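You operate a simulated robot arm through the tools that you are given. There is no shell and no other tool. Be economical: measure what you need, move in short steps, check, and stop when the job is done.

You run a simulated robot arm. Do the job below in one go: nothing can be reset, and whatever is moved stays where it is left.

## Task
Shift change: teal plug out, green plug in, zero the count, then start.
Fine: the teal plug stands in the tray; all four stages end up running.

The check looks at the end state, three seconds after you hand in, the way a careful person would. Anything else that was tipped, shoved, dropped, spilled or broken makes it a failure.

## Robot
A 6-joint arm with a two-finger parallel gripper, fixed in place. Base frame: the origin is at the foot of the arm, x ahead of it, y to its left, z up; the work surface is at about z = 90.3. Readings come in cm, degrees, newtons and seconds.
With the tool pointing down near the work surface it reaches from about 36 to 76 cm from the base axis. Its first joint turns from -66.0 to 66.0 degrees. Payload 2.45 kg.
The TCP is the grasp point between the finger pads, 2.4 cm short of the fingertips. In the tool frame z runs along the fingers and y along their closing line. Largest opening 6.8 cm; finger width 1.7, thickness 1; the body of the gripper, 4 by 7 cm, starts 4.1 cm behind the TCP.
Orientation is told as [roll, pitch, yaw] about the base's x, y, z axes, in that order, counted from this pose: with the fingers straight down and closing along the base's y, the tool's x points along the base's -x, its y along +y and its z along -z.

## Interface
- The arm moves only by the tool move_arm. Its argument "moves" is a list of rows, each a list of 3 entries, a list of its own where there are three numbers: the shift along the tool's x, y, z in cm, then the turn, a rotation vector about the tool's x, y, z in degrees, then the gripper command, from -1 (fully open) to 1 (shut), values between in proportion. In form: [[[tx, ty, tz], [rx, ry, rz], hand], ...]. A call has 1 to 10 rows; each row is the pose to reach, as a shift and turn from the pose commanded when the call began, along the tool's axes at that moment. Rows are played at 5 a second. More than 5 cm and 8.6 degrees between two rows, or a gripper value outside its range, and nothing of the call is played. Where a pose cannot be reached the arm comes as near as it can. A force on the tool above 40 N (or 10 N above the force at the start of the call, whichever is more), or a blocked arm, ends the call early, and 0.2 s more pass. The fingers move at their own pace (about 10.8 cm/s each) and stop on an object; they squeeze with about 24 N. The grip force told is the motor's: it shows also when the fingers shut on nothing. Time passes only in rows, and 0.2 s behind the last, so rows that repeat a pose let the fingers close. The reply holds the time, the measured pose of the TCP, the force on the tool along the base axes, the opening and the grip force, in the units named above and with some noise.
- Cameras (640 x 400 px; columns grow to the right, rows downward): "scene" is fixed at [17.06, 41.47, 146.46]; the picture's right is [-0.74, -0.67, 0.00], its down [-0.38, 0.42, -0.82] and it looks along [0.55, -0.61, -0.57] (base axes); focal length 267 px, centre (320, 200). "wrist" rides on the gripper at [8.4, 1.1, -7.5] in the tool frame; the picture's right is [-0.13, 0.99, 0.00], its down [-0.60, -0.08, -0.79] and it looks along [-0.79, -0.10, 0.61] (tool axes); focal length 251 px, centre (320, 200). There is no depth. A picture from a camera that has moved, and an enlarged one, comes with that camera's place and axes in the base frame and with its lens.
- snapshot(camera): a new picture of that camera. No time passes.
- zoom(camera, box): a new picture of the part [left, top, right, bottom] of that camera's present view, enlarged. No time passes.
- job_done(): hands the job in; it is judged then, once.

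Go step by step. Nothing tells you positions but the pictures and the camera data: compare them with the known pose of the tool, close in by small moves and look again before you grip or let go. The budget is 120 turns and 68 pictures, counting those below and the enlarged ones. Unless the task says otherwise, let go and move clear before handing in, and close with one line.

The tools are called after ">>>" by a JSON object that holds its "method" and its "body". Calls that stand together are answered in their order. move_arm: Moves the arm, as the interface text tells. Its arguments: {"type":"object","properties":{"moves":{"type":"array"}},"required":["moves"]} The other tools are called the same way: snapshot (camera) takes a picture; zoom (camera, box) takes an enlarged picture of a part of a camera's view; job_done () hands the job in.

At the start:

```text
time: 0.0
tool_pos: [49.83, 5.68, 124.72]
orientation: [0.1, 0.0, 0.0]
force: [-0.3, 0.0, -0.2]
gripper_width: 6.8
grasp_force: 0.1
```

scene: 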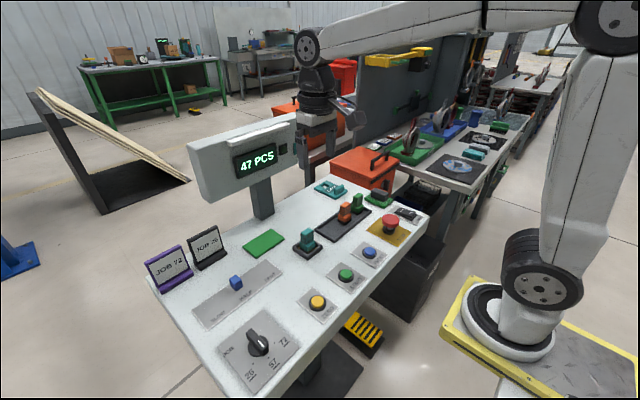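
wrist: 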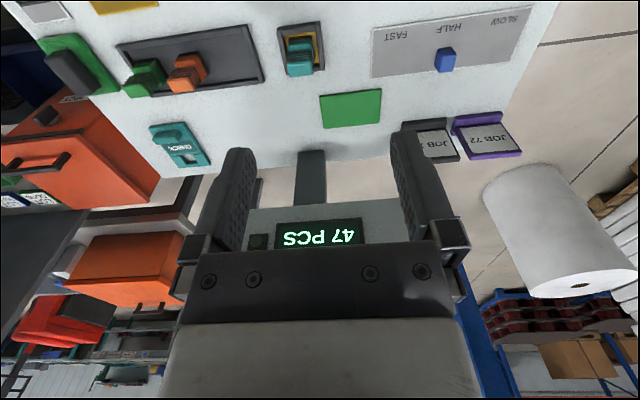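

I see a panel with a teal plug in a socket, a tray with orange and green plugs, buttons, a slider, a dial and a counter display. I'll enlarge parts of the view to read it.

>>> {"method": "zoom", "body": {"camera": "scene", "box": [280, 160, 440, 260]}}

>>> {"method": "zoom", "body": {"camera": "scene", "box": [140, 220, 400, 400]}}

>>> {"method": "zoom", "body": {"camera": "wrist", "box": [20, 0, 340, 200]}}

```text
4.00 times, centred on (360, 210) of scene
camera zoom: at [17.06, 41.47, 146.46], right [-0.74, -0.67, 0.0], down [-0.38, 0.42, -0.82], along [0.55, -0.61, -0.57], focal length 1069 px, centre (160, 160)
```

zoom: 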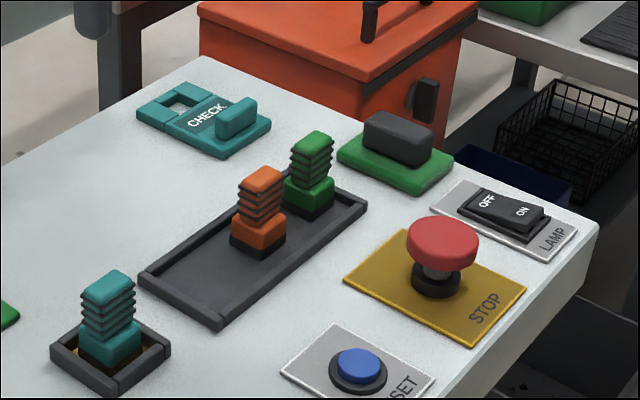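

```text
2.22 times, centred on (270, 310) of scene
camera zoom: at [17.06, 41.47, 146.46], right [-0.74, -0.67, 0.0], down [-0.38, 0.42, -0.82], along [0.55, -0.61, -0.57], focal length 594 px, centre (431, -44)
```

zoom: 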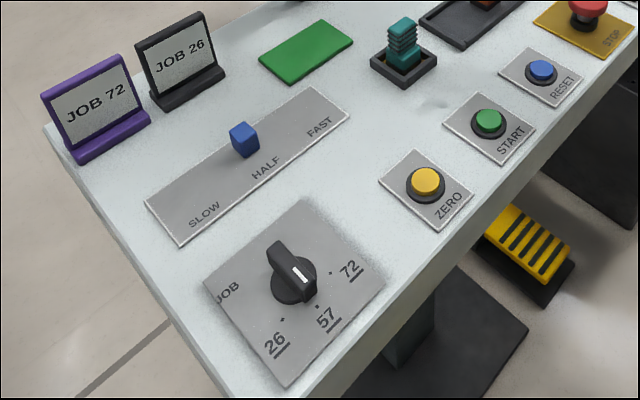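

```text
2.00 times, centred on (180, 100) of wrist
camera zoom: at [41.61, 6.9, 132.27], right [0.13, 0.99, 0.0], down [0.6, -0.08, 0.79], along [0.79, -0.1, -0.61], focal length 503 px, centre (600, 400)
```

zoom: 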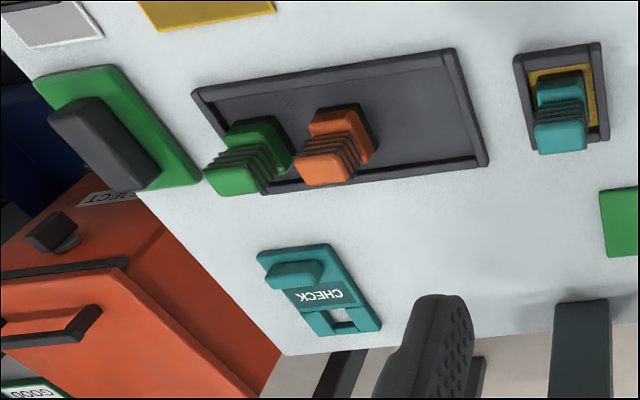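

The teal plug is at about (57.3, 2.3), its top near z 97. The orange plug is at about y -15.5, the green at y -21.7, and the free part of the tray at y -9. I'll move above the teal plug and look.

>>> {"method": "move_arm", "body": {"moves": [[[-2.5, -1.1, 3.5], [0, 0, 0], -1], [[-5, -2.2, 7], [0, 0, 0], -1], [[-7.5, -3.4, 10.5], [0, 0, 0], -1], [[-7.5, -3.4, 14.5], [0, 0, 0], -1], [[-7.5, -3.4, 18.5], [0, 0, 0], -1], [[-7.5, -3.4, 20.5], [0, 0, 0], -1], [[-7.5, -3.4, 20.5], [0, 0, 0], -1]]}}

>>> {"method": "snapshot", "body": {"camera": "wrist"}}

>>> {"method": "snapshot", "body": {"camera": "scene"}}

```text
time: 1.6
tool_pos: [57.38, 2.34, 104.2]
orientation: [0.0, 0.0, -0.1]
force: [0.3, 0.0, -0.7]
gripper_width: 6.78
grasp_force: 0.0
```

```text
62 pictures are left
camera wrist: at [49.02, 3.44, 111.79], right [0.13, 0.99, 0.0], down [0.6, -0.08, 0.79], along [0.79, -0.1, -0.61], focal length 251 px, centre (320, 200)
```

wrist: 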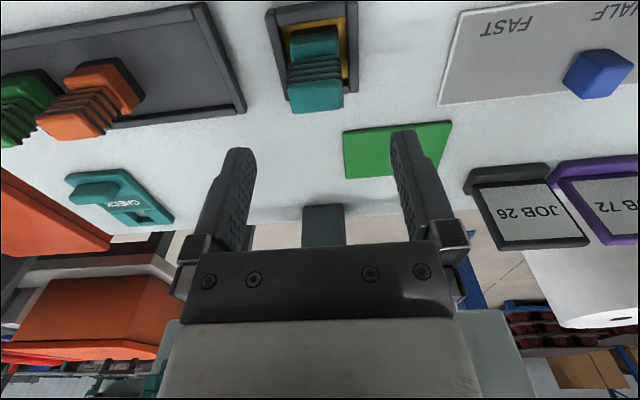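

```text
61 pictures are left
```

scene: 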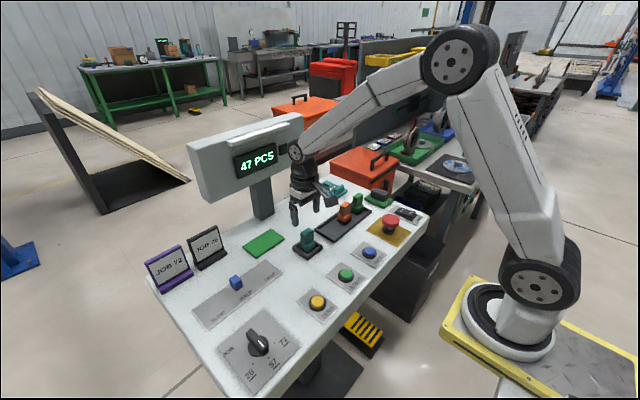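

The tool is above the teal plug; I'll look closer at the socket and the other plugs.

>>> {"method": "zoom", "body": {"camera": "wrist", "box": [240, 0, 400, 120]}}

>>> {"method": "zoom", "body": {"camera": "wrist", "box": [0, 0, 250, 160]}}

```text
3.33 times, centred on (320, 60) of wrist
camera zoom: at [49.02, 3.44, 111.79], right [0.13, 0.99, 0.0], down [0.6, -0.08, 0.79], along [0.79, -0.1, -0.61], focal length 838 px, centre (320, 667)
```

zoom: 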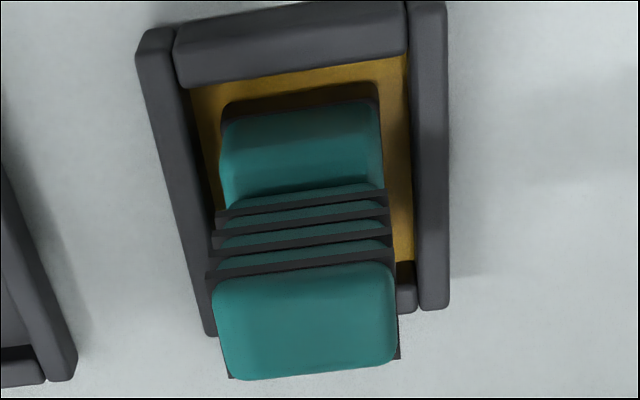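

```text
2.50 times, centred on (125, 80) of wrist
camera zoom: at [49.02, 3.44, 111.79], right [0.13, 0.99, 0.0], down [0.6, -0.08, 0.79], along [0.79, -0.1, -0.61], focal length 629 px, centre (808, 500)
```

zoom: 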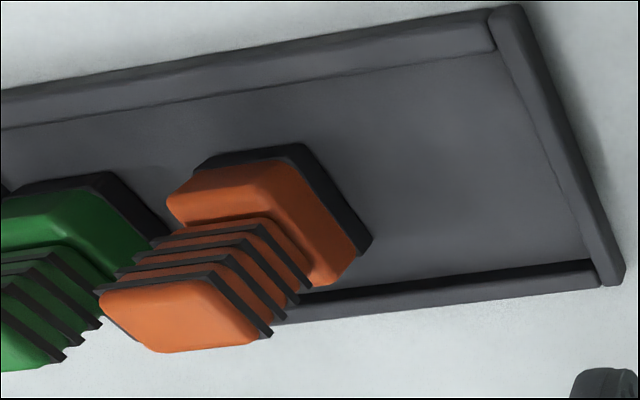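

The plug stands loosely in a low frame, is about 3.3 cm wide in y, and lines up with the fingers. I'll go down to z≈95.6 and grip.

>>> {"method": "move_arm", "body": {"moves": [[[0, -0.15, 3], [0, 0, 0], -1], [[0, -0.15, 6], [0, 0, 0], -1], [[0, -0.15, 8], [0, 0, 0], -1], [[0, -0.15, 8.6], [0, 0, 0], -1], [[0, -0.15, 8.6], [0, 0, 0], -1]]}}

>>> {"method": "snapshot", "body": {"camera": "wrist"}}

>>> {"method": "zoom", "body": {"camera": "scene", "box": [250, 160, 410, 260]}}

```text
time: 2.8
tool_pos: [57.39, 2.16, 95.61]
orientation: [0.0, 0.0, 0.0]
force: [0.1, -0.9, -0.2]
gripper_width: 6.8
grasp_force: 0.0
```

```text
58 pictures are left
camera wrist: at [49.05, 3.35, 103.18], right [0.13, 0.99, 0.0], down [0.6, -0.08, 0.79], along [0.79, -0.1, -0.61], focal length 251 px, centre (320, 200)
```

wrist: 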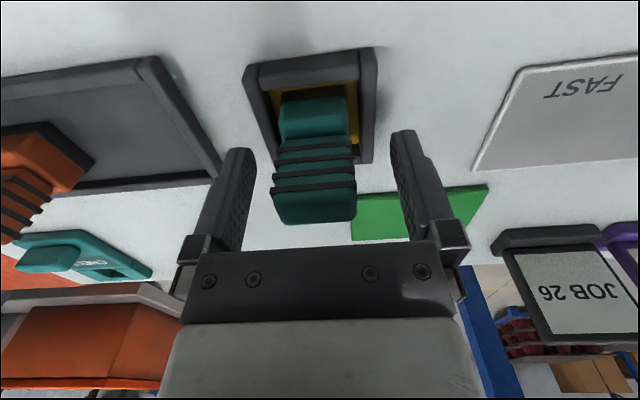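

```text
4.00 times, centred on (330, 210) of scene
camera zoom: at [17.06, 41.47, 146.46], right [-0.74, -0.67, 0.0], down [-0.38, 0.42, -0.82], along [0.55, -0.61, -0.57], focal length 1069 px, centre (280, 160)
```

zoom: 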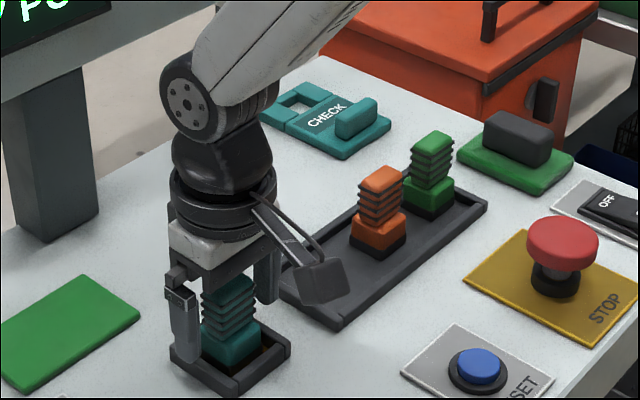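

The plug is about 0.3 cm to the -y side of the TCP. I'll shift over and close.

>>> {"method": "move_arm", "body": {"moves": [[[0, -0.3, 0], [0, 0, 0], -1], [[0, -0.3, 0], [0, 0, 0], -0.3], [[0, -0.3, 0], [0, 0, 0], 0.3], [[0, -0.3, 0], [0, 0, 0], 1], [[0, -0.3, 0], [0, 0, 0], 1], [[0, -0.3, 0], [0, 0, 0], 1]]}}

>>> {"method": "snapshot", "body": {"camera": "wrist"}}

```text
time: 4.2
tool_pos: [57.35, 1.83, 95.67]
orientation: [0.1, 0.0, -0.1]
force: [0.6, -0.1, 1.1]
gripper_width: 3.39
grasp_force: 23.9
```

```text
56 pictures are left
camera wrist: at [49.06, 3.07, 103.2], right [0.13, 0.99, 0.0], down [0.6, -0.08, 0.79], along [0.79, -0.1, -0.61], focal length 251 px, centre (320, 200)
```

wrist: 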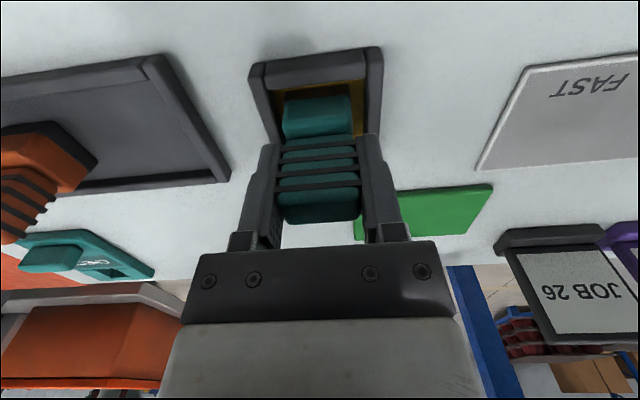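

The plug is gripped at 3.4 cm wide. I'll lift it and check.

>>> {"method": "move_arm", "body": {"moves": [[[0, 0, -1], [0, 0, 0], 1], [[0, 0, -3], [0, 0, 0], 1], [[0, 0, -6], [0, 0, 0], 1], [[0, 0, -9], [0, 0, 0], 1], [[0, -3, -9], [0, 0, 0], 1], [[0, -6, -9], [0, 0, 0], 1], [[0, -9, -9], [0, 0, 0], 1], [[0, -11.3, -9], [0, 0, 0], 1], [[0, -11.3, -9], [0, 0, 0], 1]]}}

>>> {"method": "snapshot", "body": {"camera": "wrist"}}

>>> {"method": "snapshot", "body": {"camera": "scene"}}

```text
time: 6.2
tool_pos: [57.41, -9.41, 104.62]
orientation: [-0.1, 0.0, 0.0]
force: [0.4, 0.1, -0.2]
gripper_width: 3.4
grasp_force: 24.1
```

```text
55 pictures are left
camera wrist: at [49.05, -8.24, 112.13], right [0.13, 0.99, 0.0], down [0.6, -0.08, 0.79], along [0.79, -0.1, -0.61], focal length 251 px, centre (320, 200)
```

wrist: 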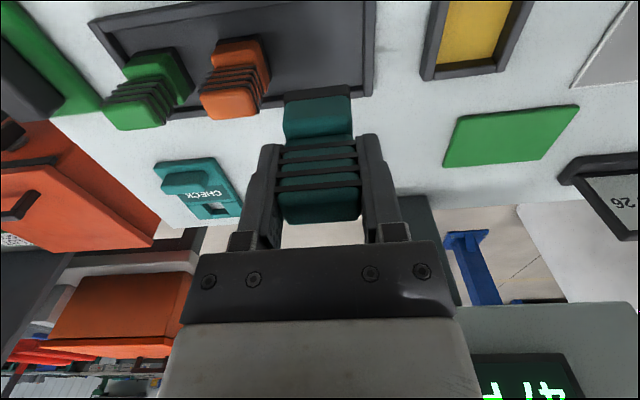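

```text
54 pictures are left
```

scene: 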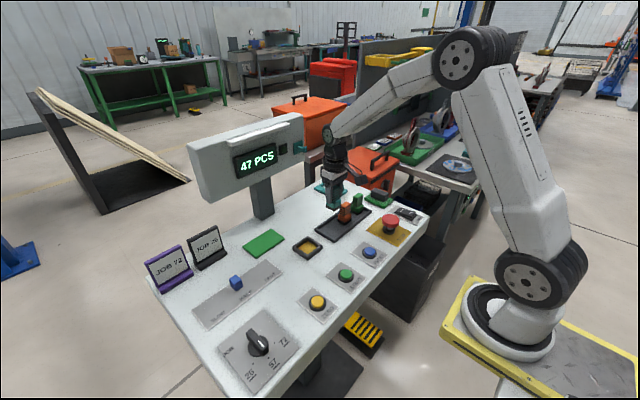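

The teal plug hangs above the free part of the tray, between the orange plug (y≈-15) and the tray's end wall (y≈-6). I'll lower it at y -9.6.

>>> {"method": "move_arm", "body": {"moves": [[[0, -0.2, 3], [0, 0, 0], 1], [[0, -0.2, 6], [0, 0, 0], 1], [[0, -0.2, 7.5], [0, 0, 0], 1], [[0, -0.2, 8.3], [0, 0, 0], 1], [[0, -0.2, 8.3], [0, 0, 0], 1]]}}

>>> {"method": "zoom", "body": {"camera": "wrist", "box": [100, 0, 420, 200]}}

>>> {"method": "zoom", "body": {"camera": "scene", "box": [280, 160, 440, 260]}}

```text
time: 7.4
tool_pos: [57.48, -9.61, 96.29]
orientation: [0.0, 0.0, 0.1]
force: [0.6, -0.2, -0.7]
gripper_width: 3.39
grasp_force: 24.1
```

```text
2.00 times, centred on (260, 100) of wrist
camera zoom: at [49.11, -8.41, 103.87], right [0.13, 0.99, 0.0], down [0.6, -0.08, 0.79], along [0.79, -0.1, -0.61], focal length 503 px, centre (440, 400)
```

zoom: 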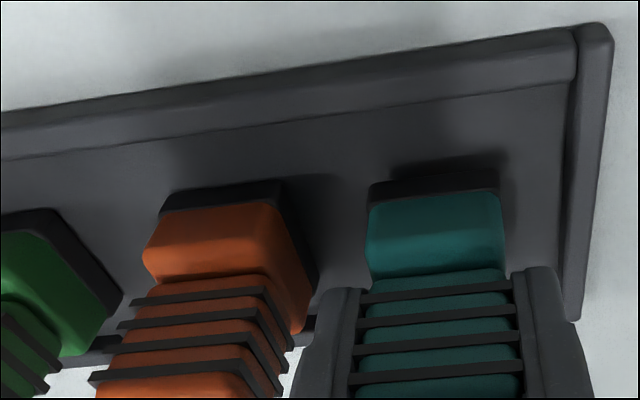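

```text
4.00 times, centred on (360, 210) of scene
camera zoom: at [17.06, 41.47, 146.46], right [-0.74, -0.67, 0.0], down [-0.38, 0.42, -0.82], along [0.55, -0.61, -0.57], focal length 1069 px, centre (160, 160)
```

zoom: 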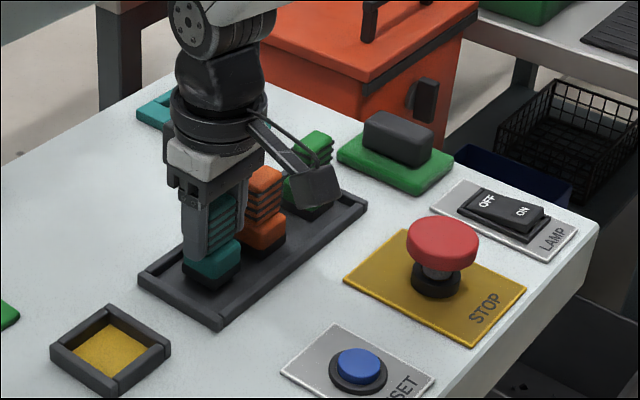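

It fits; I'll shift 0.4 cm away from the orange plug and lower until contact.

>>> {"method": "move_arm", "body": {"moves": [[[0, 0.4, 0], [0, 0, 0], 1], [[0, 0.4, 0.3], [0, 0, 0], 1], [[0, 0.4, 0.5], [0, 0, 0], 1], [[0, 0.4, 0.6], [0, 0, 0], 1], [[0, 0.4, 0.6], [0, 0, 0], 1]]}}

>>> {"method": "zoom", "body": {"camera": "wrist", "box": [100, 0, 420, 200]}}

```text
time: 8.6
tool_pos: [57.52, -9.19, 95.83]
orientation: [0.0, 0.1, -0.1]
force: [0.0, 0.7, 0.2]
gripper_width: 3.37
grasp_force: 24.1
```

```text
2.00 times, centred on (260, 100) of wrist
camera zoom: at [49.1, -8.08, 103.27], right [0.13, 0.99, 0.0], down [0.6, -0.08, 0.79], along [0.79, -0.1, -0.61], focal length 503 px, centre (440, 400)
```

zoom: 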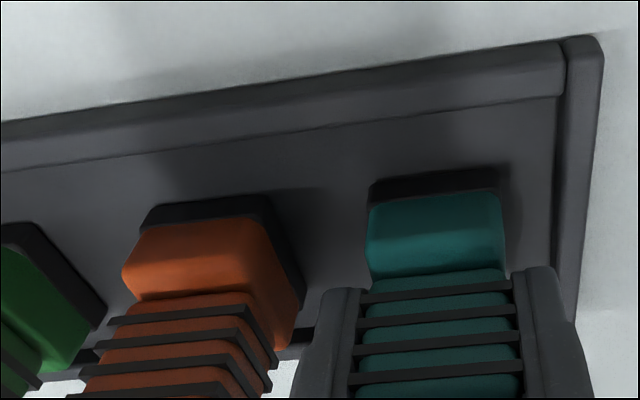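

No contact yet. I'll keep lowering in small steps.

>>> {"method": "move_arm", "body": {"moves": [[[0, 0, 0.1], [0, 0, 0], 1], [[0, 0, 0.15], [0, 0, 0], 1], [[0, 0, 0.15], [0, 0, 0], 1]]}}

>>> {"method": "move_arm", "body": {"moves": [[[0, 0, 0.1], [0, 0, 0], 1], [[0, 0, 0.15], [0, 0, 0], 1], [[0, 0, 0.15], [0, 0, 0], 1]]}}

```text
time: 9.4
tool_pos: [57.56, -9.28, 95.69]
orientation: [0.0, -0.2, 0.0]
force: [-2.6, 0.9, 9.8]
gripper_width: 3.36
grasp_force: 24.2
```

```text
time: 10.2
tool_pos: [57.52, -9.19, 95.44]
orientation: [0.0, -0.1, 0.1]
force: [-0.4, 0.1, 19.0]
gripper_width: 3.4
grasp_force: 23.3
```

It is resting on the tray floor. I'll ease the load, open a little and rise.

>>> {"method": "move_arm", "body": {"moves": [[[0, 0, -0.22], [0, 0, 0], 1], [[0, 0, -0.22], [0, 0, 0], 0.0], [[0, 0, -0.22], [0, 0, 0], -0.3], [[0, 0, -0.22], [0, 0, 0], -0.3], [[0, 0, -2], [0, 0, 0], -0.3], [[0, 0, -5], [0, 0, 0], -0.3], [[0, 0, -9], [0, 0, 0], -0.3], [[0, 0, -9], [0, 0, 0], -0.3]]}}

>>> {"method": "snapshot", "body": {"camera": "wrist"}}

>>> {"method": "zoom", "body": {"camera": "scene", "box": [280, 160, 440, 260]}}

```text
time: 12.0
tool_pos: [57.45, -9.18, 104.53]
orientation: [0.0, 0.0, 0.0]
force: [0.1, 1.0, 0.5]
gripper_width: 4.42
grasp_force: 0.0
```

```text
50 pictures are left
camera wrist: at [49.14, -8.0, 112.09], right [0.13, 0.99, 0.0], down [0.6, -0.08, 0.79], along [0.79, -0.1, -0.61], focal length 251 px, centre (320, 200)
```

wrist: 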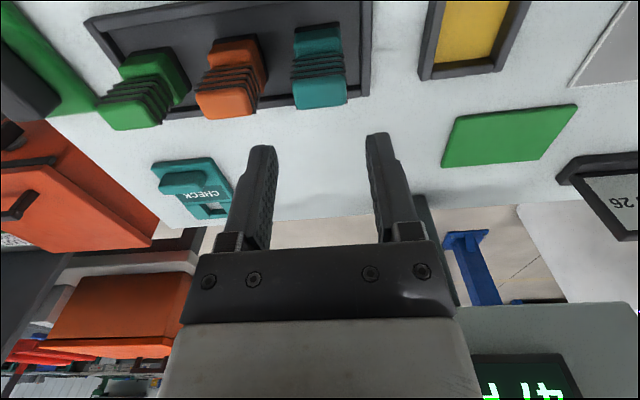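

```text
4.00 times, centred on (360, 210) of scene
camera zoom: at [17.06, 41.47, 146.46], right [-0.74, -0.67, 0.0], down [-0.38, 0.42, -0.82], along [0.55, -0.61, -0.57], focal length 1069 px, centre (160, 160)
```

zoom: 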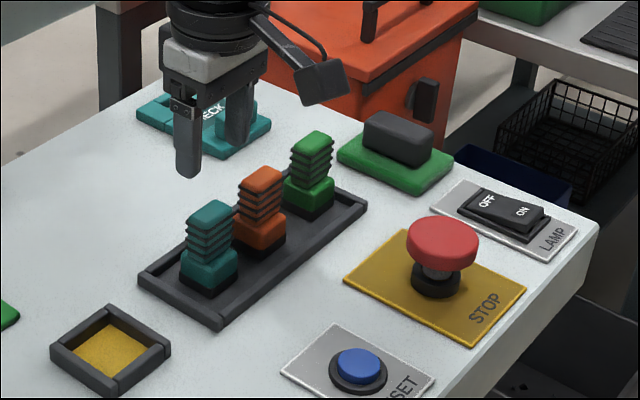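

Teal stands upright in the tray. Next I'll move above the green plug at about (57.3, -21.7).

>>> {"method": "move_arm", "body": {"moves": [[[0, -4, 0], [0, 0, 0], -0.44], [[0, -8, 0], [0, 0, 0], -0.44], [[0, -12.5, 0], [0, 0, 0], -0.44], [[0, -12.5, 3], [0, 0, 0], -0.44], [[0, -12.5, 4], [0, 0, 0], -0.44], [[0, -12.5, 4], [0, 0, 0], -0.44]]}}

>>> {"method": "snapshot", "body": {"camera": "wrist"}}

```text
time: 13.4
tool_pos: [57.49, -21.72, 100.43]
orientation: [0.0, -0.1, -0.1]
force: [-0.3, -0.3, 0.6]
gripper_width: 4.91
grasp_force: 0.1
```

```text
48 pictures are left
camera wrist: at [49.13, -20.54, 107.9], right [0.13, 0.99, 0.0], down [0.6, -0.08, 0.79], along [0.79, -0.1, -0.61], focal length 251 px, centre (320, 200)
```

wrist: 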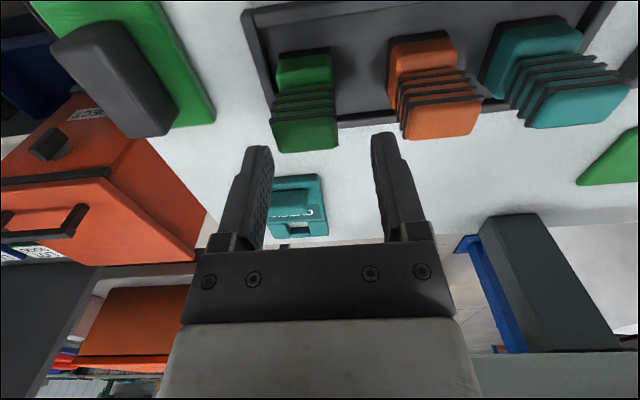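

The green plug is centred at y≈-22.27. I'll shift -0.55, descend and check.

>>> {"method": "move_arm", "body": {"moves": [[[0, -0.55, 0], [0, 0, 0], -0.44], [[0, -0.55, 2.5], [0, 0, 0], -0.44], [[0, -0.55, 4.3], [0, 0, 0], -0.44], [[0, -0.55, 4.8], [0, 0, 0], -0.44], [[0, -0.55, 4.8], [0, 0, 0], -0.44]]}}

>>> {"method": "snapshot", "body": {"camera": "wrist"}}

```text
time: 14.6
tool_pos: [57.46, -22.15, 95.65]
orientation: [0.1, -0.1, -0.1]
force: [-0.1, 0.3, 0.0]
gripper_width: 4.88
grasp_force: 0.0
```

```text
47 pictures are left
camera wrist: at [49.11, -21.07, 103.18], right [0.13, 0.99, 0.0], down [0.6, -0.08, 0.79], along [0.79, -0.1, -0.61], focal length 251 px, centre (320, 200)
```

wrist: 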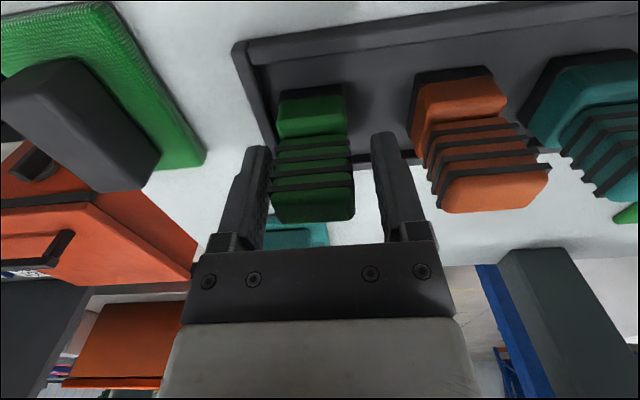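

Another -0.3 in y centres it, as with the teal plug. Then I'll grip and lift.

>>> {"method": "move_arm", "body": {"moves": [[[0, -0.3, 0], [0, 0, 0], -0.44], [[0, -0.3, 0], [0, 0, 0], 0], [[0, -0.3, 0], [0, 0, 0], 1], [[0, -0.3, 0], [0, 0, 0], 1], [[0, -0.3, 0], [0, 0, 0], 1], [[0, -0.3, -1.5], [0, 0, 0], 1], [[0, -0.3, -5], [0, 0, 0], 1], [[0, -0.3, -9], [0, 0, 0], 1], [[0, -0.3, -12], [0, 0, 0], 1], [[0, -0.3, -12], [0, 0, 0], 1]]}}

>>> {"method": "snapshot", "body": {"camera": "wrist"}}

```text
time: 16.8
tool_pos: [57.44, -22.56, 107.59]
orientation: [0.0, 0.0, 0.0]
force: [-0.6, -0.5, -0.6]
gripper_width: 3.37
grasp_force: 23.0
```

```text
46 pictures are left
camera wrist: at [49.0, -21.37, 115.2], right [0.13, 0.99, 0.0], down [0.6, -0.08, 0.79], along [0.79, -0.1, -0.61], focal length 251 px, centre (320, 200)
```

wrist: 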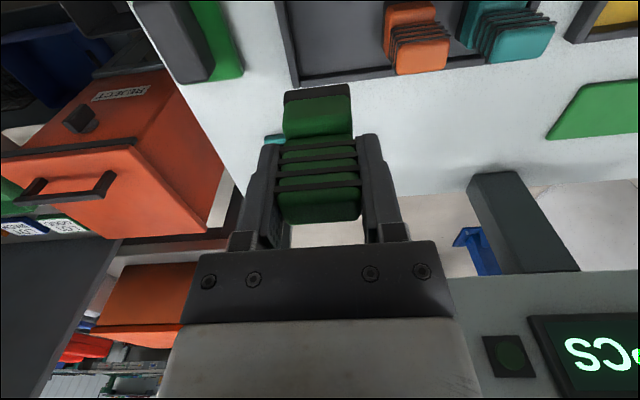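

The green plug is held. The teal plug stood in the socket at (57.4, 1.85), so I'll carry the green one there and check from above.

>>> {"method": "move_arm", "body": {"moves": [[[0, 4, 0], [0, 0, 0], 1], [[0, 8.5, 0], [0, 0, 0], 1], [[0, 13, 0], [0, 0, 0], 1], [[0, 17.5, 0], [0, 0, 0], 1], [[0, 22, 0], [0, 0, 0], 1], [[0, 24.4, 0], [0, 0, 0], 1], [[0, 24.4, 4], [0, 0, 0], 1], [[0, 24.4, 8], [0, 0, 0], 1], [[0, 24.4, 8], [0, 0, 0], 1]]}}

>>> {"method": "snapshot", "body": {"camera": "wrist"}}

>>> {"method": "zoom", "body": {"camera": "scene", "box": [250, 160, 410, 260]}}

```text
time: 18.8
tool_pos: [57.44, 1.91, 99.56]
orientation: [0.0, 0.0, 0.1]
force: [-0.6, 0.1, -1.6]
gripper_width: 3.37
grasp_force: 23.7
```

```text
45 pictures are left
camera wrist: at [49.05, 3.02, 107.09], right [0.13, 0.99, 0.0], down [0.6, -0.08, 0.79], along [0.79, -0.1, -0.61], focal length 251 px, centre (320, 200)
```

wrist: 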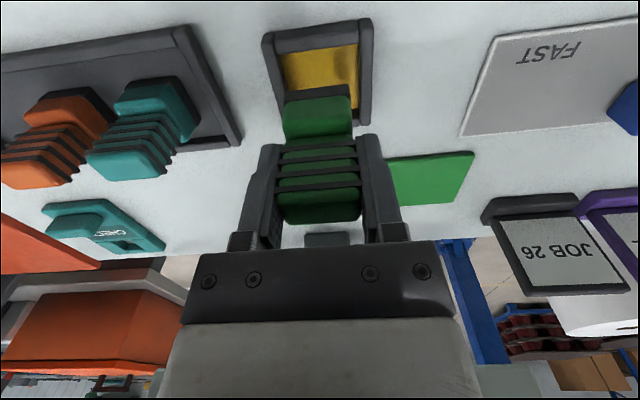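

```text
4.00 times, centred on (330, 210) of scene
camera zoom: at [17.06, 41.47, 146.46], right [-0.74, -0.67, 0.0], down [-0.38, 0.42, -0.82], along [0.55, -0.61, -0.57], focal length 1069 px, centre (280, 160)
```

zoom: 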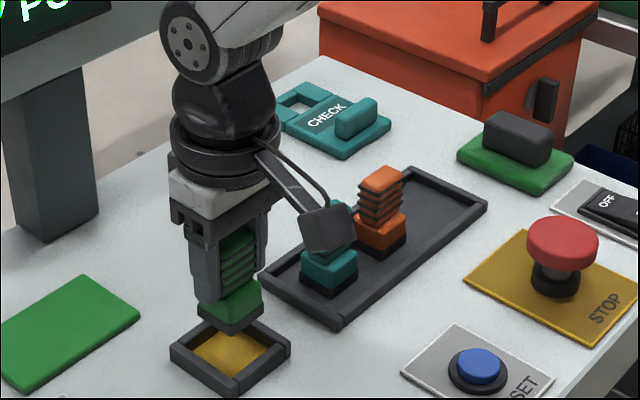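

It's aligned over the socket. I'll lower it gently until it seats.

>>> {"method": "move_arm", "body": {"moves": [[[0, 0, 1.5], [0, 0, 0], 1], [[0, 0, 2.8], [0, 0, 0], 1], [[0, 0, 3.4], [0, 0, 0], 1], [[0, 0, 3.7], [0, 0, 0], 1], [[0, 0, 3.85], [0, 0, 0], 1], [[0, 0, 3.95], [0, 0, 0], 1], [[0, 0, 3.95], [0, 0, 0], 1]]}}

>>> {"method": "zoom", "body": {"camera": "wrist", "box": [240, 20, 400, 120]}}

```text
time: 20.4
tool_pos: [57.46, 1.9, 95.72]
orientation: [-0.1, 0.1, 0.1]
force: [-0.2, 0.9, 0.4]
gripper_width: 3.36
grasp_force: 23.6
```

```text
4.00 times, centred on (320, 70) of wrist
camera zoom: at [49.09, 3.01, 103.21], right [0.13, 0.99, 0.0], down [0.6, -0.08, 0.79], along [0.79, -0.1, -0.61], focal length 1006 px, centre (320, 720)
```

zoom: 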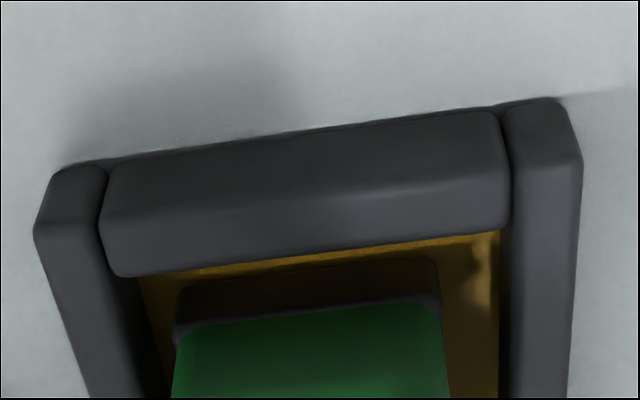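

>>> {"method": "move_arm", "body": {"moves": [[[0, 0, 0.1], [0, 0, 0], 1], [[0, 0, 0.15], [0, 0, 0], 1], [[0, 0, 0.15], [0, 0, 0], 1]]}}

>>> {"method": "move_arm", "body": {"moves": [[[0, 0, 0.1], [0, 0, 0], 1], [[0, 0, 0.1], [0, 0, 0], 1]]}}

```text
time: 21.2
tool_pos: [57.45, 1.89, 95.5]
orientation: [0.0, -0.1, 0.0]
force: [-4.5, 0.6, 15.5]
gripper_width: 3.39
grasp_force: 24.0
```

```text
time: 21.8
tool_pos: [57.52, 1.91, 95.47]
orientation: [0.1, -0.2, 0.1]
force: [-3.0, 0.5, 20.4]
gripper_width: 3.4
grasp_force: 23.8
```

The green plug is pressed onto the socket floor. I'll ease off, release and lift.

>>> {"method": "move_arm", "body": {"moves": [[[0, 0, -0.2], [0, 0, 0], 1], [[0, 0, -0.2], [0, 0, 0], 0.0], [[0, 0, -0.2], [0, 0, 0], -0.5], [[0, 0, -0.2], [0, 0, 0], -0.5], [[0, 0, -2], [0, 0, 0], -0.5], [[0, 0, -5], [0, 0, 0], -0.5], [[0, 0, -9], [0, 0, 0], -0.5], [[0, 0, -9], [0, 0, 0], -0.5]]}}

>>> {"method": "snapshot", "body": {"camera": "wrist"}}

>>> {"method": "snapshot", "body": {"camera": "scene"}}

```text
time: 23.6
tool_pos: [57.33, 1.84, 104.34]
orientation: [0.0, 0.0, 0.0]
force: [-0.4, 0.6, 0.0]
gripper_width: 5.11
grasp_force: 0.0
```

```text
42 pictures are left
camera wrist: at [49.06, 3.0, 112.02], right [0.13, 0.99, 0.0], down [0.6, -0.08, 0.79], along [0.79, -0.1, -0.61], focal length 251 px, centre (320, 200)
```

wrist: 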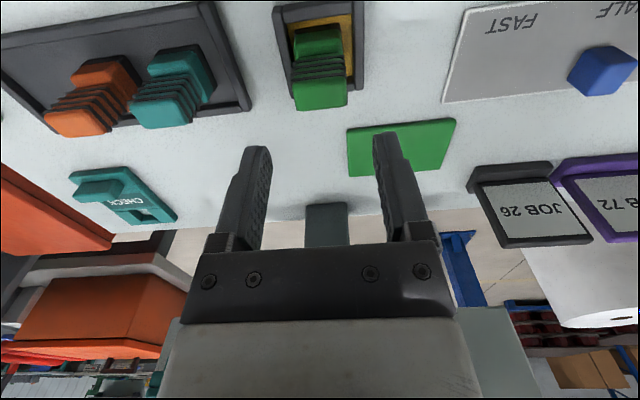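

```text
41 pictures are left
```

scene: 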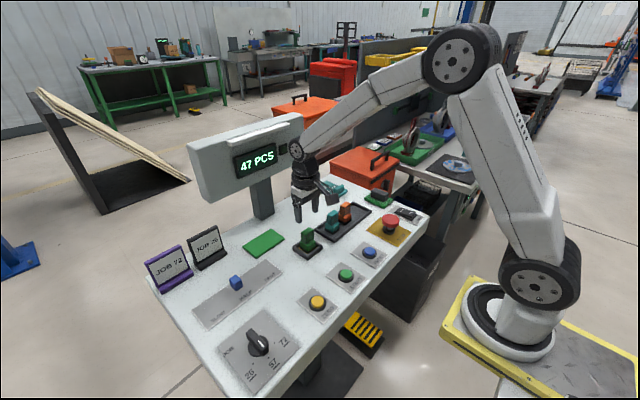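

Green is seated in the socket. Next is the ZERO button near (42.3, 14.3): I'll close the fingers and move above it.

>>> {"method": "move_arm", "body": {"moves": [[[2, 1.6, -1], [0, 0, 0], 0], [[5, 4.1, -1], [0, 0, 0], 1], [[8, 6.6, -1], [0, 0, 0], 1], [[11, 9.1, -1], [0, 0, 0], 1], [[13.5, 11, -1], [0, 0, 0], 1], [[15, 12.4, -1], [0, 0, 0], 1], [[15, 12.4, 1.5], [0, 0, 0], 1], [[15, 12.4, 4], [0, 0, 0], 1], [[15, 12.4, 4], [0, 0, 0], 1]]}}

>>> {"method": "snapshot", "body": {"camera": "wrist"}}

>>> {"method": "zoom", "body": {"camera": "scene", "box": [230, 200, 390, 320]}}

```text
time: 25.6
tool_pos: [42.42, 14.32, 100.42]
orientation: [0.0, 0.0, 0.0]
force: [0.5, 1.0, -1.0]
gripper_width: 0.01
grasp_force: 23.2
```

```text
40 pictures are left
camera wrist: at [34.04, 15.4, 107.97], right [0.13, 0.99, 0.0], down [0.6, -0.08, 0.79], along [0.79, -0.1, -0.61], focal length 251 px, centre (320, 200)
```

wrist: 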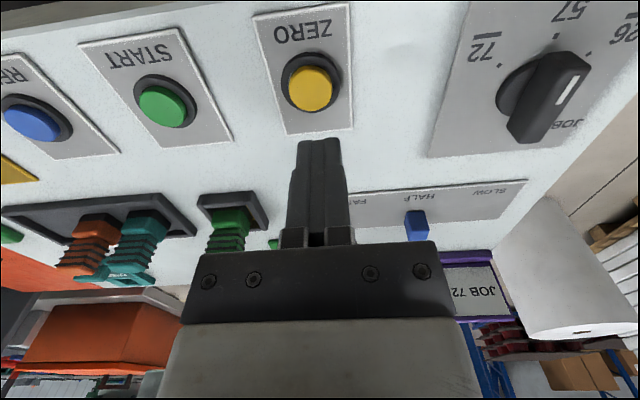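

```text
3.33 times, centred on (310, 260) of scene
camera zoom: at [17.06, 41.47, 146.46], right [-0.74, -0.67, 0.0], down [-0.38, 0.42, -0.82], along [0.55, -0.61, -0.57], focal length 890 px, centre (353, 0)
```

zoom: 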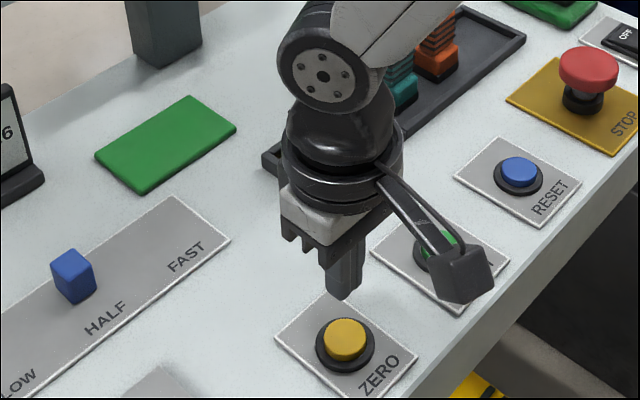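

By the wrist view the yellow cap is at about (42.6, 13.7). I'll align and descend to just above it.

>>> {"method": "move_arm", "body": {"moves": [[[-0.2, -0.6, 2], [0, 0, 0], 1], [[-0.2, -0.6, 4], [0, 0, 0], 1], [[-0.2, -0.6, 4.6], [0, 0, 0], 1], [[-0.2, -0.6, 4.6], [0, 0, 0], 1]]}}

>>> {"method": "zoom", "body": {"camera": "wrist", "box": [220, 40, 420, 200]}}

>>> {"method": "zoom", "body": {"camera": "scene", "box": [260, 250, 380, 330]}}

```text
time: 26.6
tool_pos: [42.67, 13.67, 95.74]
orientation: [0.0, 0.0, 0.0]
force: [0.6, -0.3, 0.8]
gripper_width: 0.0
grasp_force: 23.4
```

```text
2.50 times, centred on (320, 120) of wrist
camera zoom: at [34.3, 14.8, 103.4], right [0.13, 0.99, 0.0], down [0.6, -0.08, 0.79], along [0.79, -0.1, -0.61], focal length 629 px, centre (320, 400)
```

zoom: 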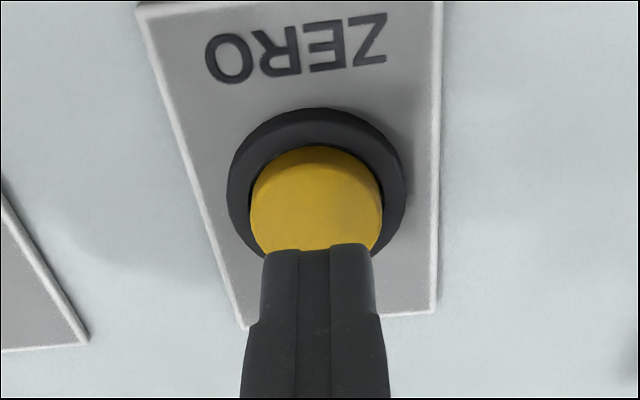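

```text
5.00 times, centred on (320, 290) of scene
camera zoom: at [17.06, 41.47, 146.46], right [-0.74, -0.67, 0.0], down [-0.38, 0.42, -0.82], along [0.55, -0.61, -0.57], focal length 1336 px, centre (320, -250)
```

zoom: 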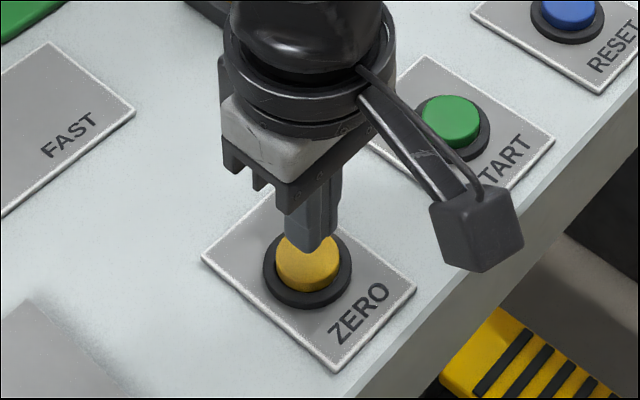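

Aligned over ZERO. I'll press in small steps.

>>> {"method": "move_arm", "body": {"moves": [[[0.2, 0, 0.4], [0, 0, 0], 1], [[0.2, 0, 0.7], [0, 0, 0], 1], [[0.2, 0, 1.0], [0, 0, 0], 1], [[0.2, 0, 1.2], [0, 0, 0], 1], [[0.2, 0, 1.2], [0, 0, 0], 1]]}}

>>> {"method": "zoom", "body": {"camera": "scene", "box": [180, 120, 400, 320]}}

```text
time: 27.8
tool_pos: [42.43, 13.61, 94.62]
orientation: [0.1, 0.0, 0.1]
force: [0.8, -0.2, -0.1]
gripper_width: 0.0
grasp_force: 23.9
```

```text
2.00 times, centred on (290, 220) of scene
camera zoom: at [17.06, 41.47, 146.46], right [-0.74, -0.67, 0.0], down [-0.38, 0.42, -0.82], along [0.55, -0.61, -0.57], focal length 534 px, centre (380, 160)
```

zoom: 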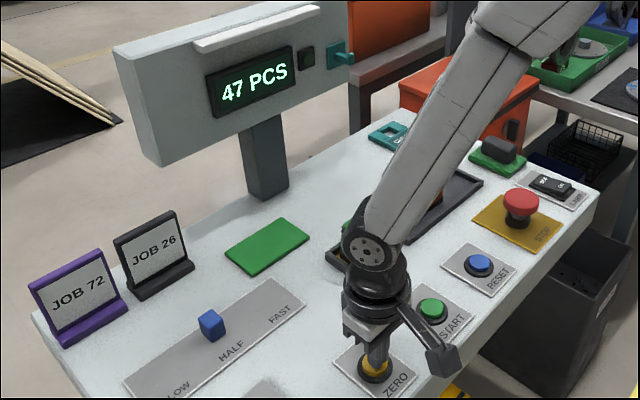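

>>> {"method": "move_arm", "body": {"moves": [[[0, 0, 0.2], [0, 0, 0], 1], [[0, 0, 0.3], [0, 0, 0], 1], [[0, 0, 0.4], [0, 0, 0], 1], [[0, 0, 0.4], [0, 0, 0], 1]]}}

>>> {"method": "zoom", "body": {"camera": "scene", "box": [180, 120, 400, 320]}}

```text
time: 28.8
tool_pos: [42.42, 13.66, 94.22]
orientation: [0.0, 0.0, 0.0]
force: [0.0, 0.1, -1.2]
gripper_width: 0.0
grasp_force: 23.3
```

```text
2.00 times, centred on (290, 220) of scene
camera zoom: at [17.06, 41.47, 146.46], right [-0.74, -0.67, 0.0], down [-0.38, 0.42, -0.82], along [0.55, -0.61, -0.57], focal length 534 px, centre (380, 160)
```

zoom: 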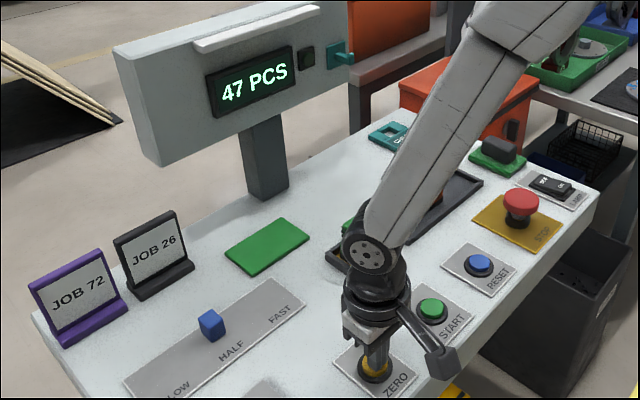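

Still no contact at a tip height of about 91.8, so I'll keep going.

>>> {"method": "move_arm", "body": {"moves": [[[0, 0, 0.1], [0, 0, 0], 1], [[0, 0, 0.2], [0, 0, 0], 1], [[0, 0, 0.3], [0, 0, 0], 1], [[0, 0, 0.3], [0, 0, 0], 1]]}}

>>> {"method": "zoom", "body": {"camera": "wrist", "box": [220, 40, 420, 200]}}

```text
time: 29.8
tool_pos: [42.49, 13.67, 93.92]
orientation: [0.0, 0.0, 0.0]
force: [-0.8, -0.6, 0.3]
gripper_width: 0.01
grasp_force: 24.0
```

```text
2.50 times, centred on (320, 120) of wrist
camera zoom: at [34.13, 14.8, 101.49], right [0.13, 0.99, 0.0], down [0.6, -0.08, 0.79], along [0.79, -0.1, -0.61], focal length 629 px, centre (320, 400)
```

zoom: 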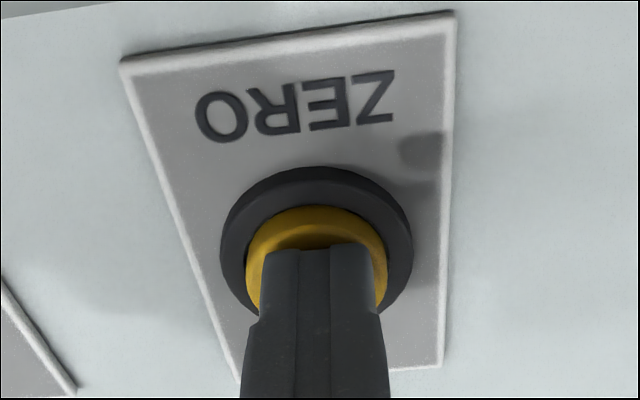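

The tips are just about on the cap. Pressing on.

>>> {"method": "move_arm", "body": {"moves": [[[0, 0, 0.1], [0, 0, 0], 1], [[0, 0, 0.2], [0, 0, 0], 1], [[0, 0, 0.3], [0, 0, 0], 1], [[0, 0, 0.3], [0, 0, 0], 1]]}}

>>> {"method": "zoom", "body": {"camera": "scene", "box": [180, 120, 400, 320]}}

```text
time: 30.8
tool_pos: [42.51, 13.64, 93.8]
orientation: [0.0, 0.0, 0.0]
force: [0.8, 1.1, 3.3]
gripper_width: 0.01
grasp_force: 23.1
```

```text
2.00 times, centred on (290, 220) of scene
camera zoom: at [17.05, 41.47, 146.46], right [-0.74, -0.67, 0.0], down [-0.38, 0.42, -0.82], along [0.55, -0.61, -0.57], focal length 534 px, centre (380, 160)
```

zoom: 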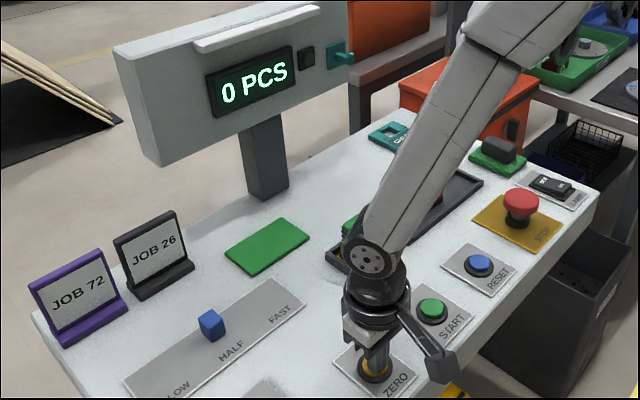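

The count now reads 0. I'll rise and move over START, near (42.4, 3.0).

>>> {"method": "move_arm", "body": {"moves": [[[0, 0, -2.5], [0, 0, 0], 1], [[0, 0, -5], [0, 0, 0], 1], [[0, -4, -5], [0, 0, 0], 1], [[0, -8, -5], [0, 0, 0], 1], [[0, -10.65, -5], [0, 0, 0], 1], [[0, -10.65, -2.5], [0, 0, 0], 1], [[0, -10.65, -2], [0, 0, 0], 1], [[0, -10.65, -2], [0, 0, 0], 1]]}}

>>> {"method": "zoom", "body": {"camera": "wrist", "box": [220, 40, 420, 200]}}

>>> {"method": "snapshot", "body": {"camera": "scene"}}

```text
time: 32.6
tool_pos: [42.39, 3.07, 95.59]
orientation: [0.0, 0.0, 0.0]
force: [-0.2, 0.3, 1.0]
gripper_width: 0.0
grasp_force: 23.9
```

```text
2.50 times, centred on (320, 120) of wrist
camera zoom: at [34.08, 4.16, 103.14], right [0.13, 0.99, 0.0], down [0.6, -0.08, 0.79], along [0.79, -0.1, -0.61], focal length 629 px, centre (320, 400)
```

zoom: 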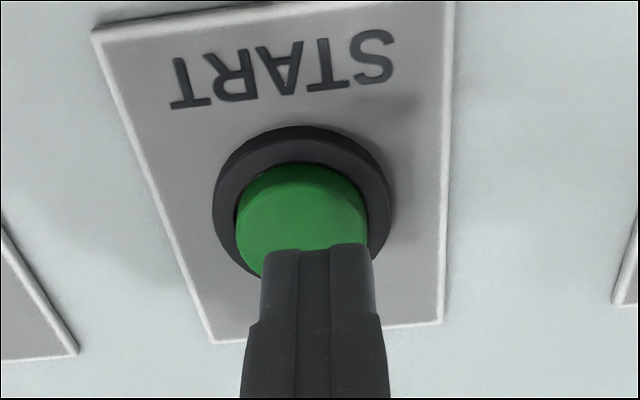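

```text
31 pictures are left
```

scene: 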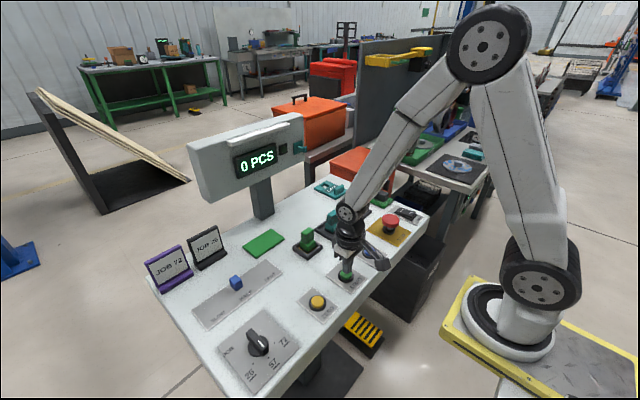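

The START cap is 0.3 cm to the -y side. I'll correct and press to the same depth as ZERO.

>>> {"method": "move_arm", "body": {"moves": [[[0, -0.3, 0.8], [0, 0, 0], 1], [[0, -0.3, 1.5], [0, 0, 0], 1], [[0, -0.3, 1.7], [0, 0, 0], 1], [[0, -0.3, 1.85], [0, 0, 0], 1], [[0, -0.3, 2.0], [0, 0, 0], 1], [[0, -0.3, 2.0], [0, 0, 0], 1]]}}

>>> {"method": "snapshot", "body": {"camera": "scene"}}

```text
time: 34.0
tool_pos: [42.44, 2.72, 93.62]
orientation: [0.0, 0.0, 0.0]
force: [-1.2, -0.9, 3.6]
gripper_width: 0.02
grasp_force: 23.3
```

```text
30 pictures are left
```

scene: 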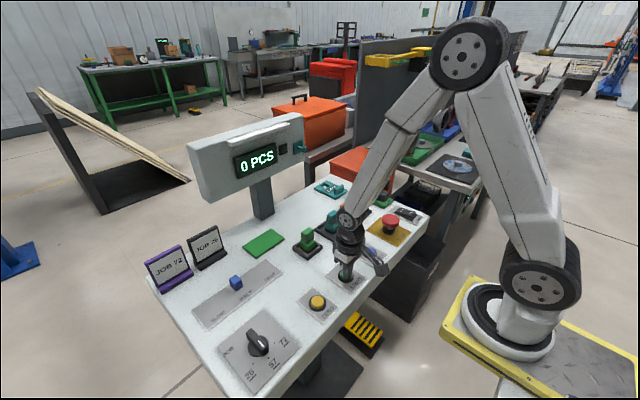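

The cap is pressed with about 3.6 N. I'll check for a running indication.

>>> {"method": "zoom", "body": {"camera": "scene", "box": [180, 110, 340, 210]}}

>>> {"method": "zoom", "body": {"camera": "wrist", "box": [220, 40, 420, 200]}}

```text
4.00 times, centred on (260, 160) of scene
camera zoom: at [17.05, 41.47, 146.46], right [-0.74, -0.67, 0.0], down [-0.38, 0.42, -0.82], along [0.55, -0.61, -0.57], focal length 1069 px, centre (560, 360)
```

zoom: 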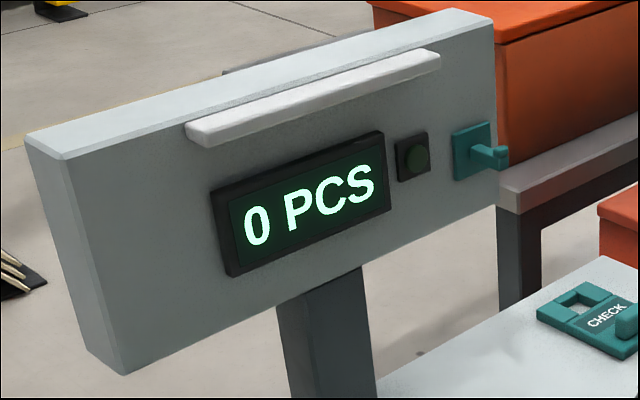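

```text
2.50 times, centred on (320, 120) of wrist
camera zoom: at [34.1, 3.88, 101.17], right [0.13, 0.99, 0.0], down [0.6, -0.08, 0.79], along [0.79, -0.1, -0.61], focal length 629 px, centre (320, 400)
```

zoom: 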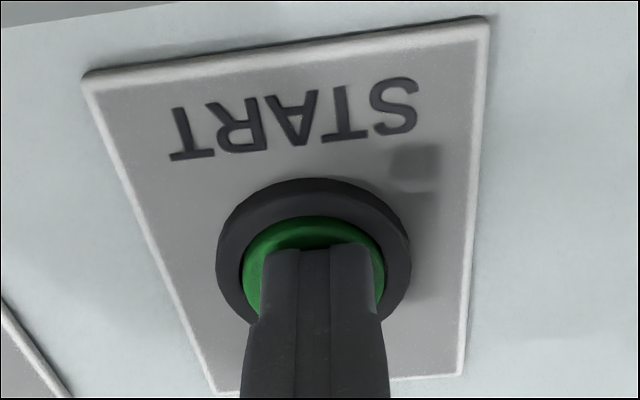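

The lamp isn't lit yet. I'll press slightly deeper.

>>> {"method": "move_arm", "body": {"moves": [[[0, 0, 0.05], [0, 0, 0], 1], [[0, 0, 0.1], [0, 0, 0], 1], [[0, 0, 0.15], [0, 0, 0], 1], [[0, 0, 0.15], [0, 0, 0], 1]]}}

>>> {"method": "zoom", "body": {"camera": "scene", "box": [180, 110, 340, 210]}}

```text
time: 35.0
tool_pos: [42.37, 2.73, 93.47]
orientation: [0.0, 0.0, 0.0]
force: [-3.7, 1.5, 10.5]
gripper_width: 0.0
grasp_force: 24.0
```

```text
4.00 times, centred on (260, 160) of scene
camera zoom: at [17.03, 41.47, 146.46], right [-0.74, -0.67, 0.0], down [-0.38, 0.42, -0.82], along [0.55, -0.61, -0.57], focal length 1069 px, centre (560, 360)
```

zoom: 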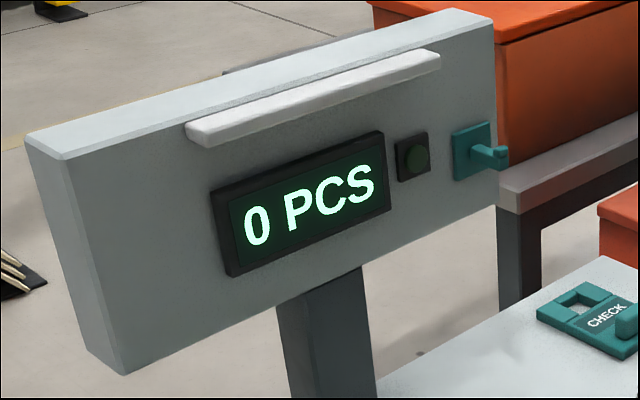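

The button has bottomed and the lamp is still dark. I'll release and look again.

>>> {"method": "move_arm", "body": {"moves": [[[0, 0, -1], [0, 0, 0], 1], [[0, 0, -4], [0, 0, 0], 1], [[0, 0, -7], [0, 0, 0], 1], [[0, 0, -7], [0, 0, 0], 1]]}}

>>> {"method": "snapshot", "body": {"camera": "scene"}}

>>> {"method": "zoom", "body": {"camera": "scene", "box": [180, 110, 340, 210]}}

>>> {"method": "snapshot", "body": {"camera": "wrist"}}

```text
time: 36.0
tool_pos: [42.49, 2.6, 100.54]
orientation: [0.0, -0.1, -0.1]
force: [0.4, 0.5, -0.7]
gripper_width: 0.0
grasp_force: 23.7
```

```text
26 pictures are left
```

scene: 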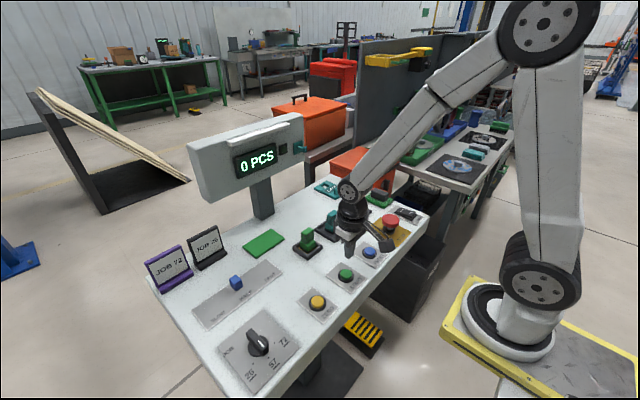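

```text
4.00 times, centred on (260, 160) of scene
camera zoom: at [17.06, 41.47, 146.46], right [-0.74, -0.67, 0.0], down [-0.38, 0.42, -0.82], along [0.55, -0.61, -0.57], focal length 1069 px, centre (560, 360)
```

zoom: 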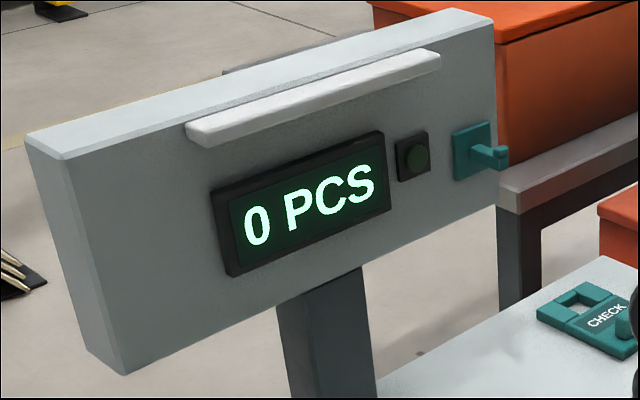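

```text
24 pictures are left
camera wrist: at [34.11, 3.85, 108.18], right [0.13, 0.99, 0.0], down [0.6, -0.08, 0.79], along [0.79, -0.1, -0.61], focal length 251 px, centre (320, 200)
```

wrist: 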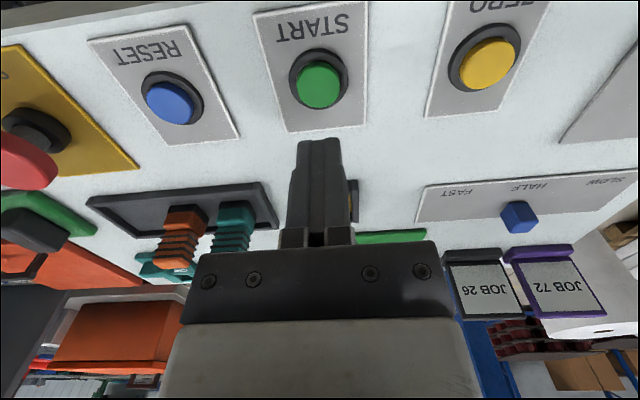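

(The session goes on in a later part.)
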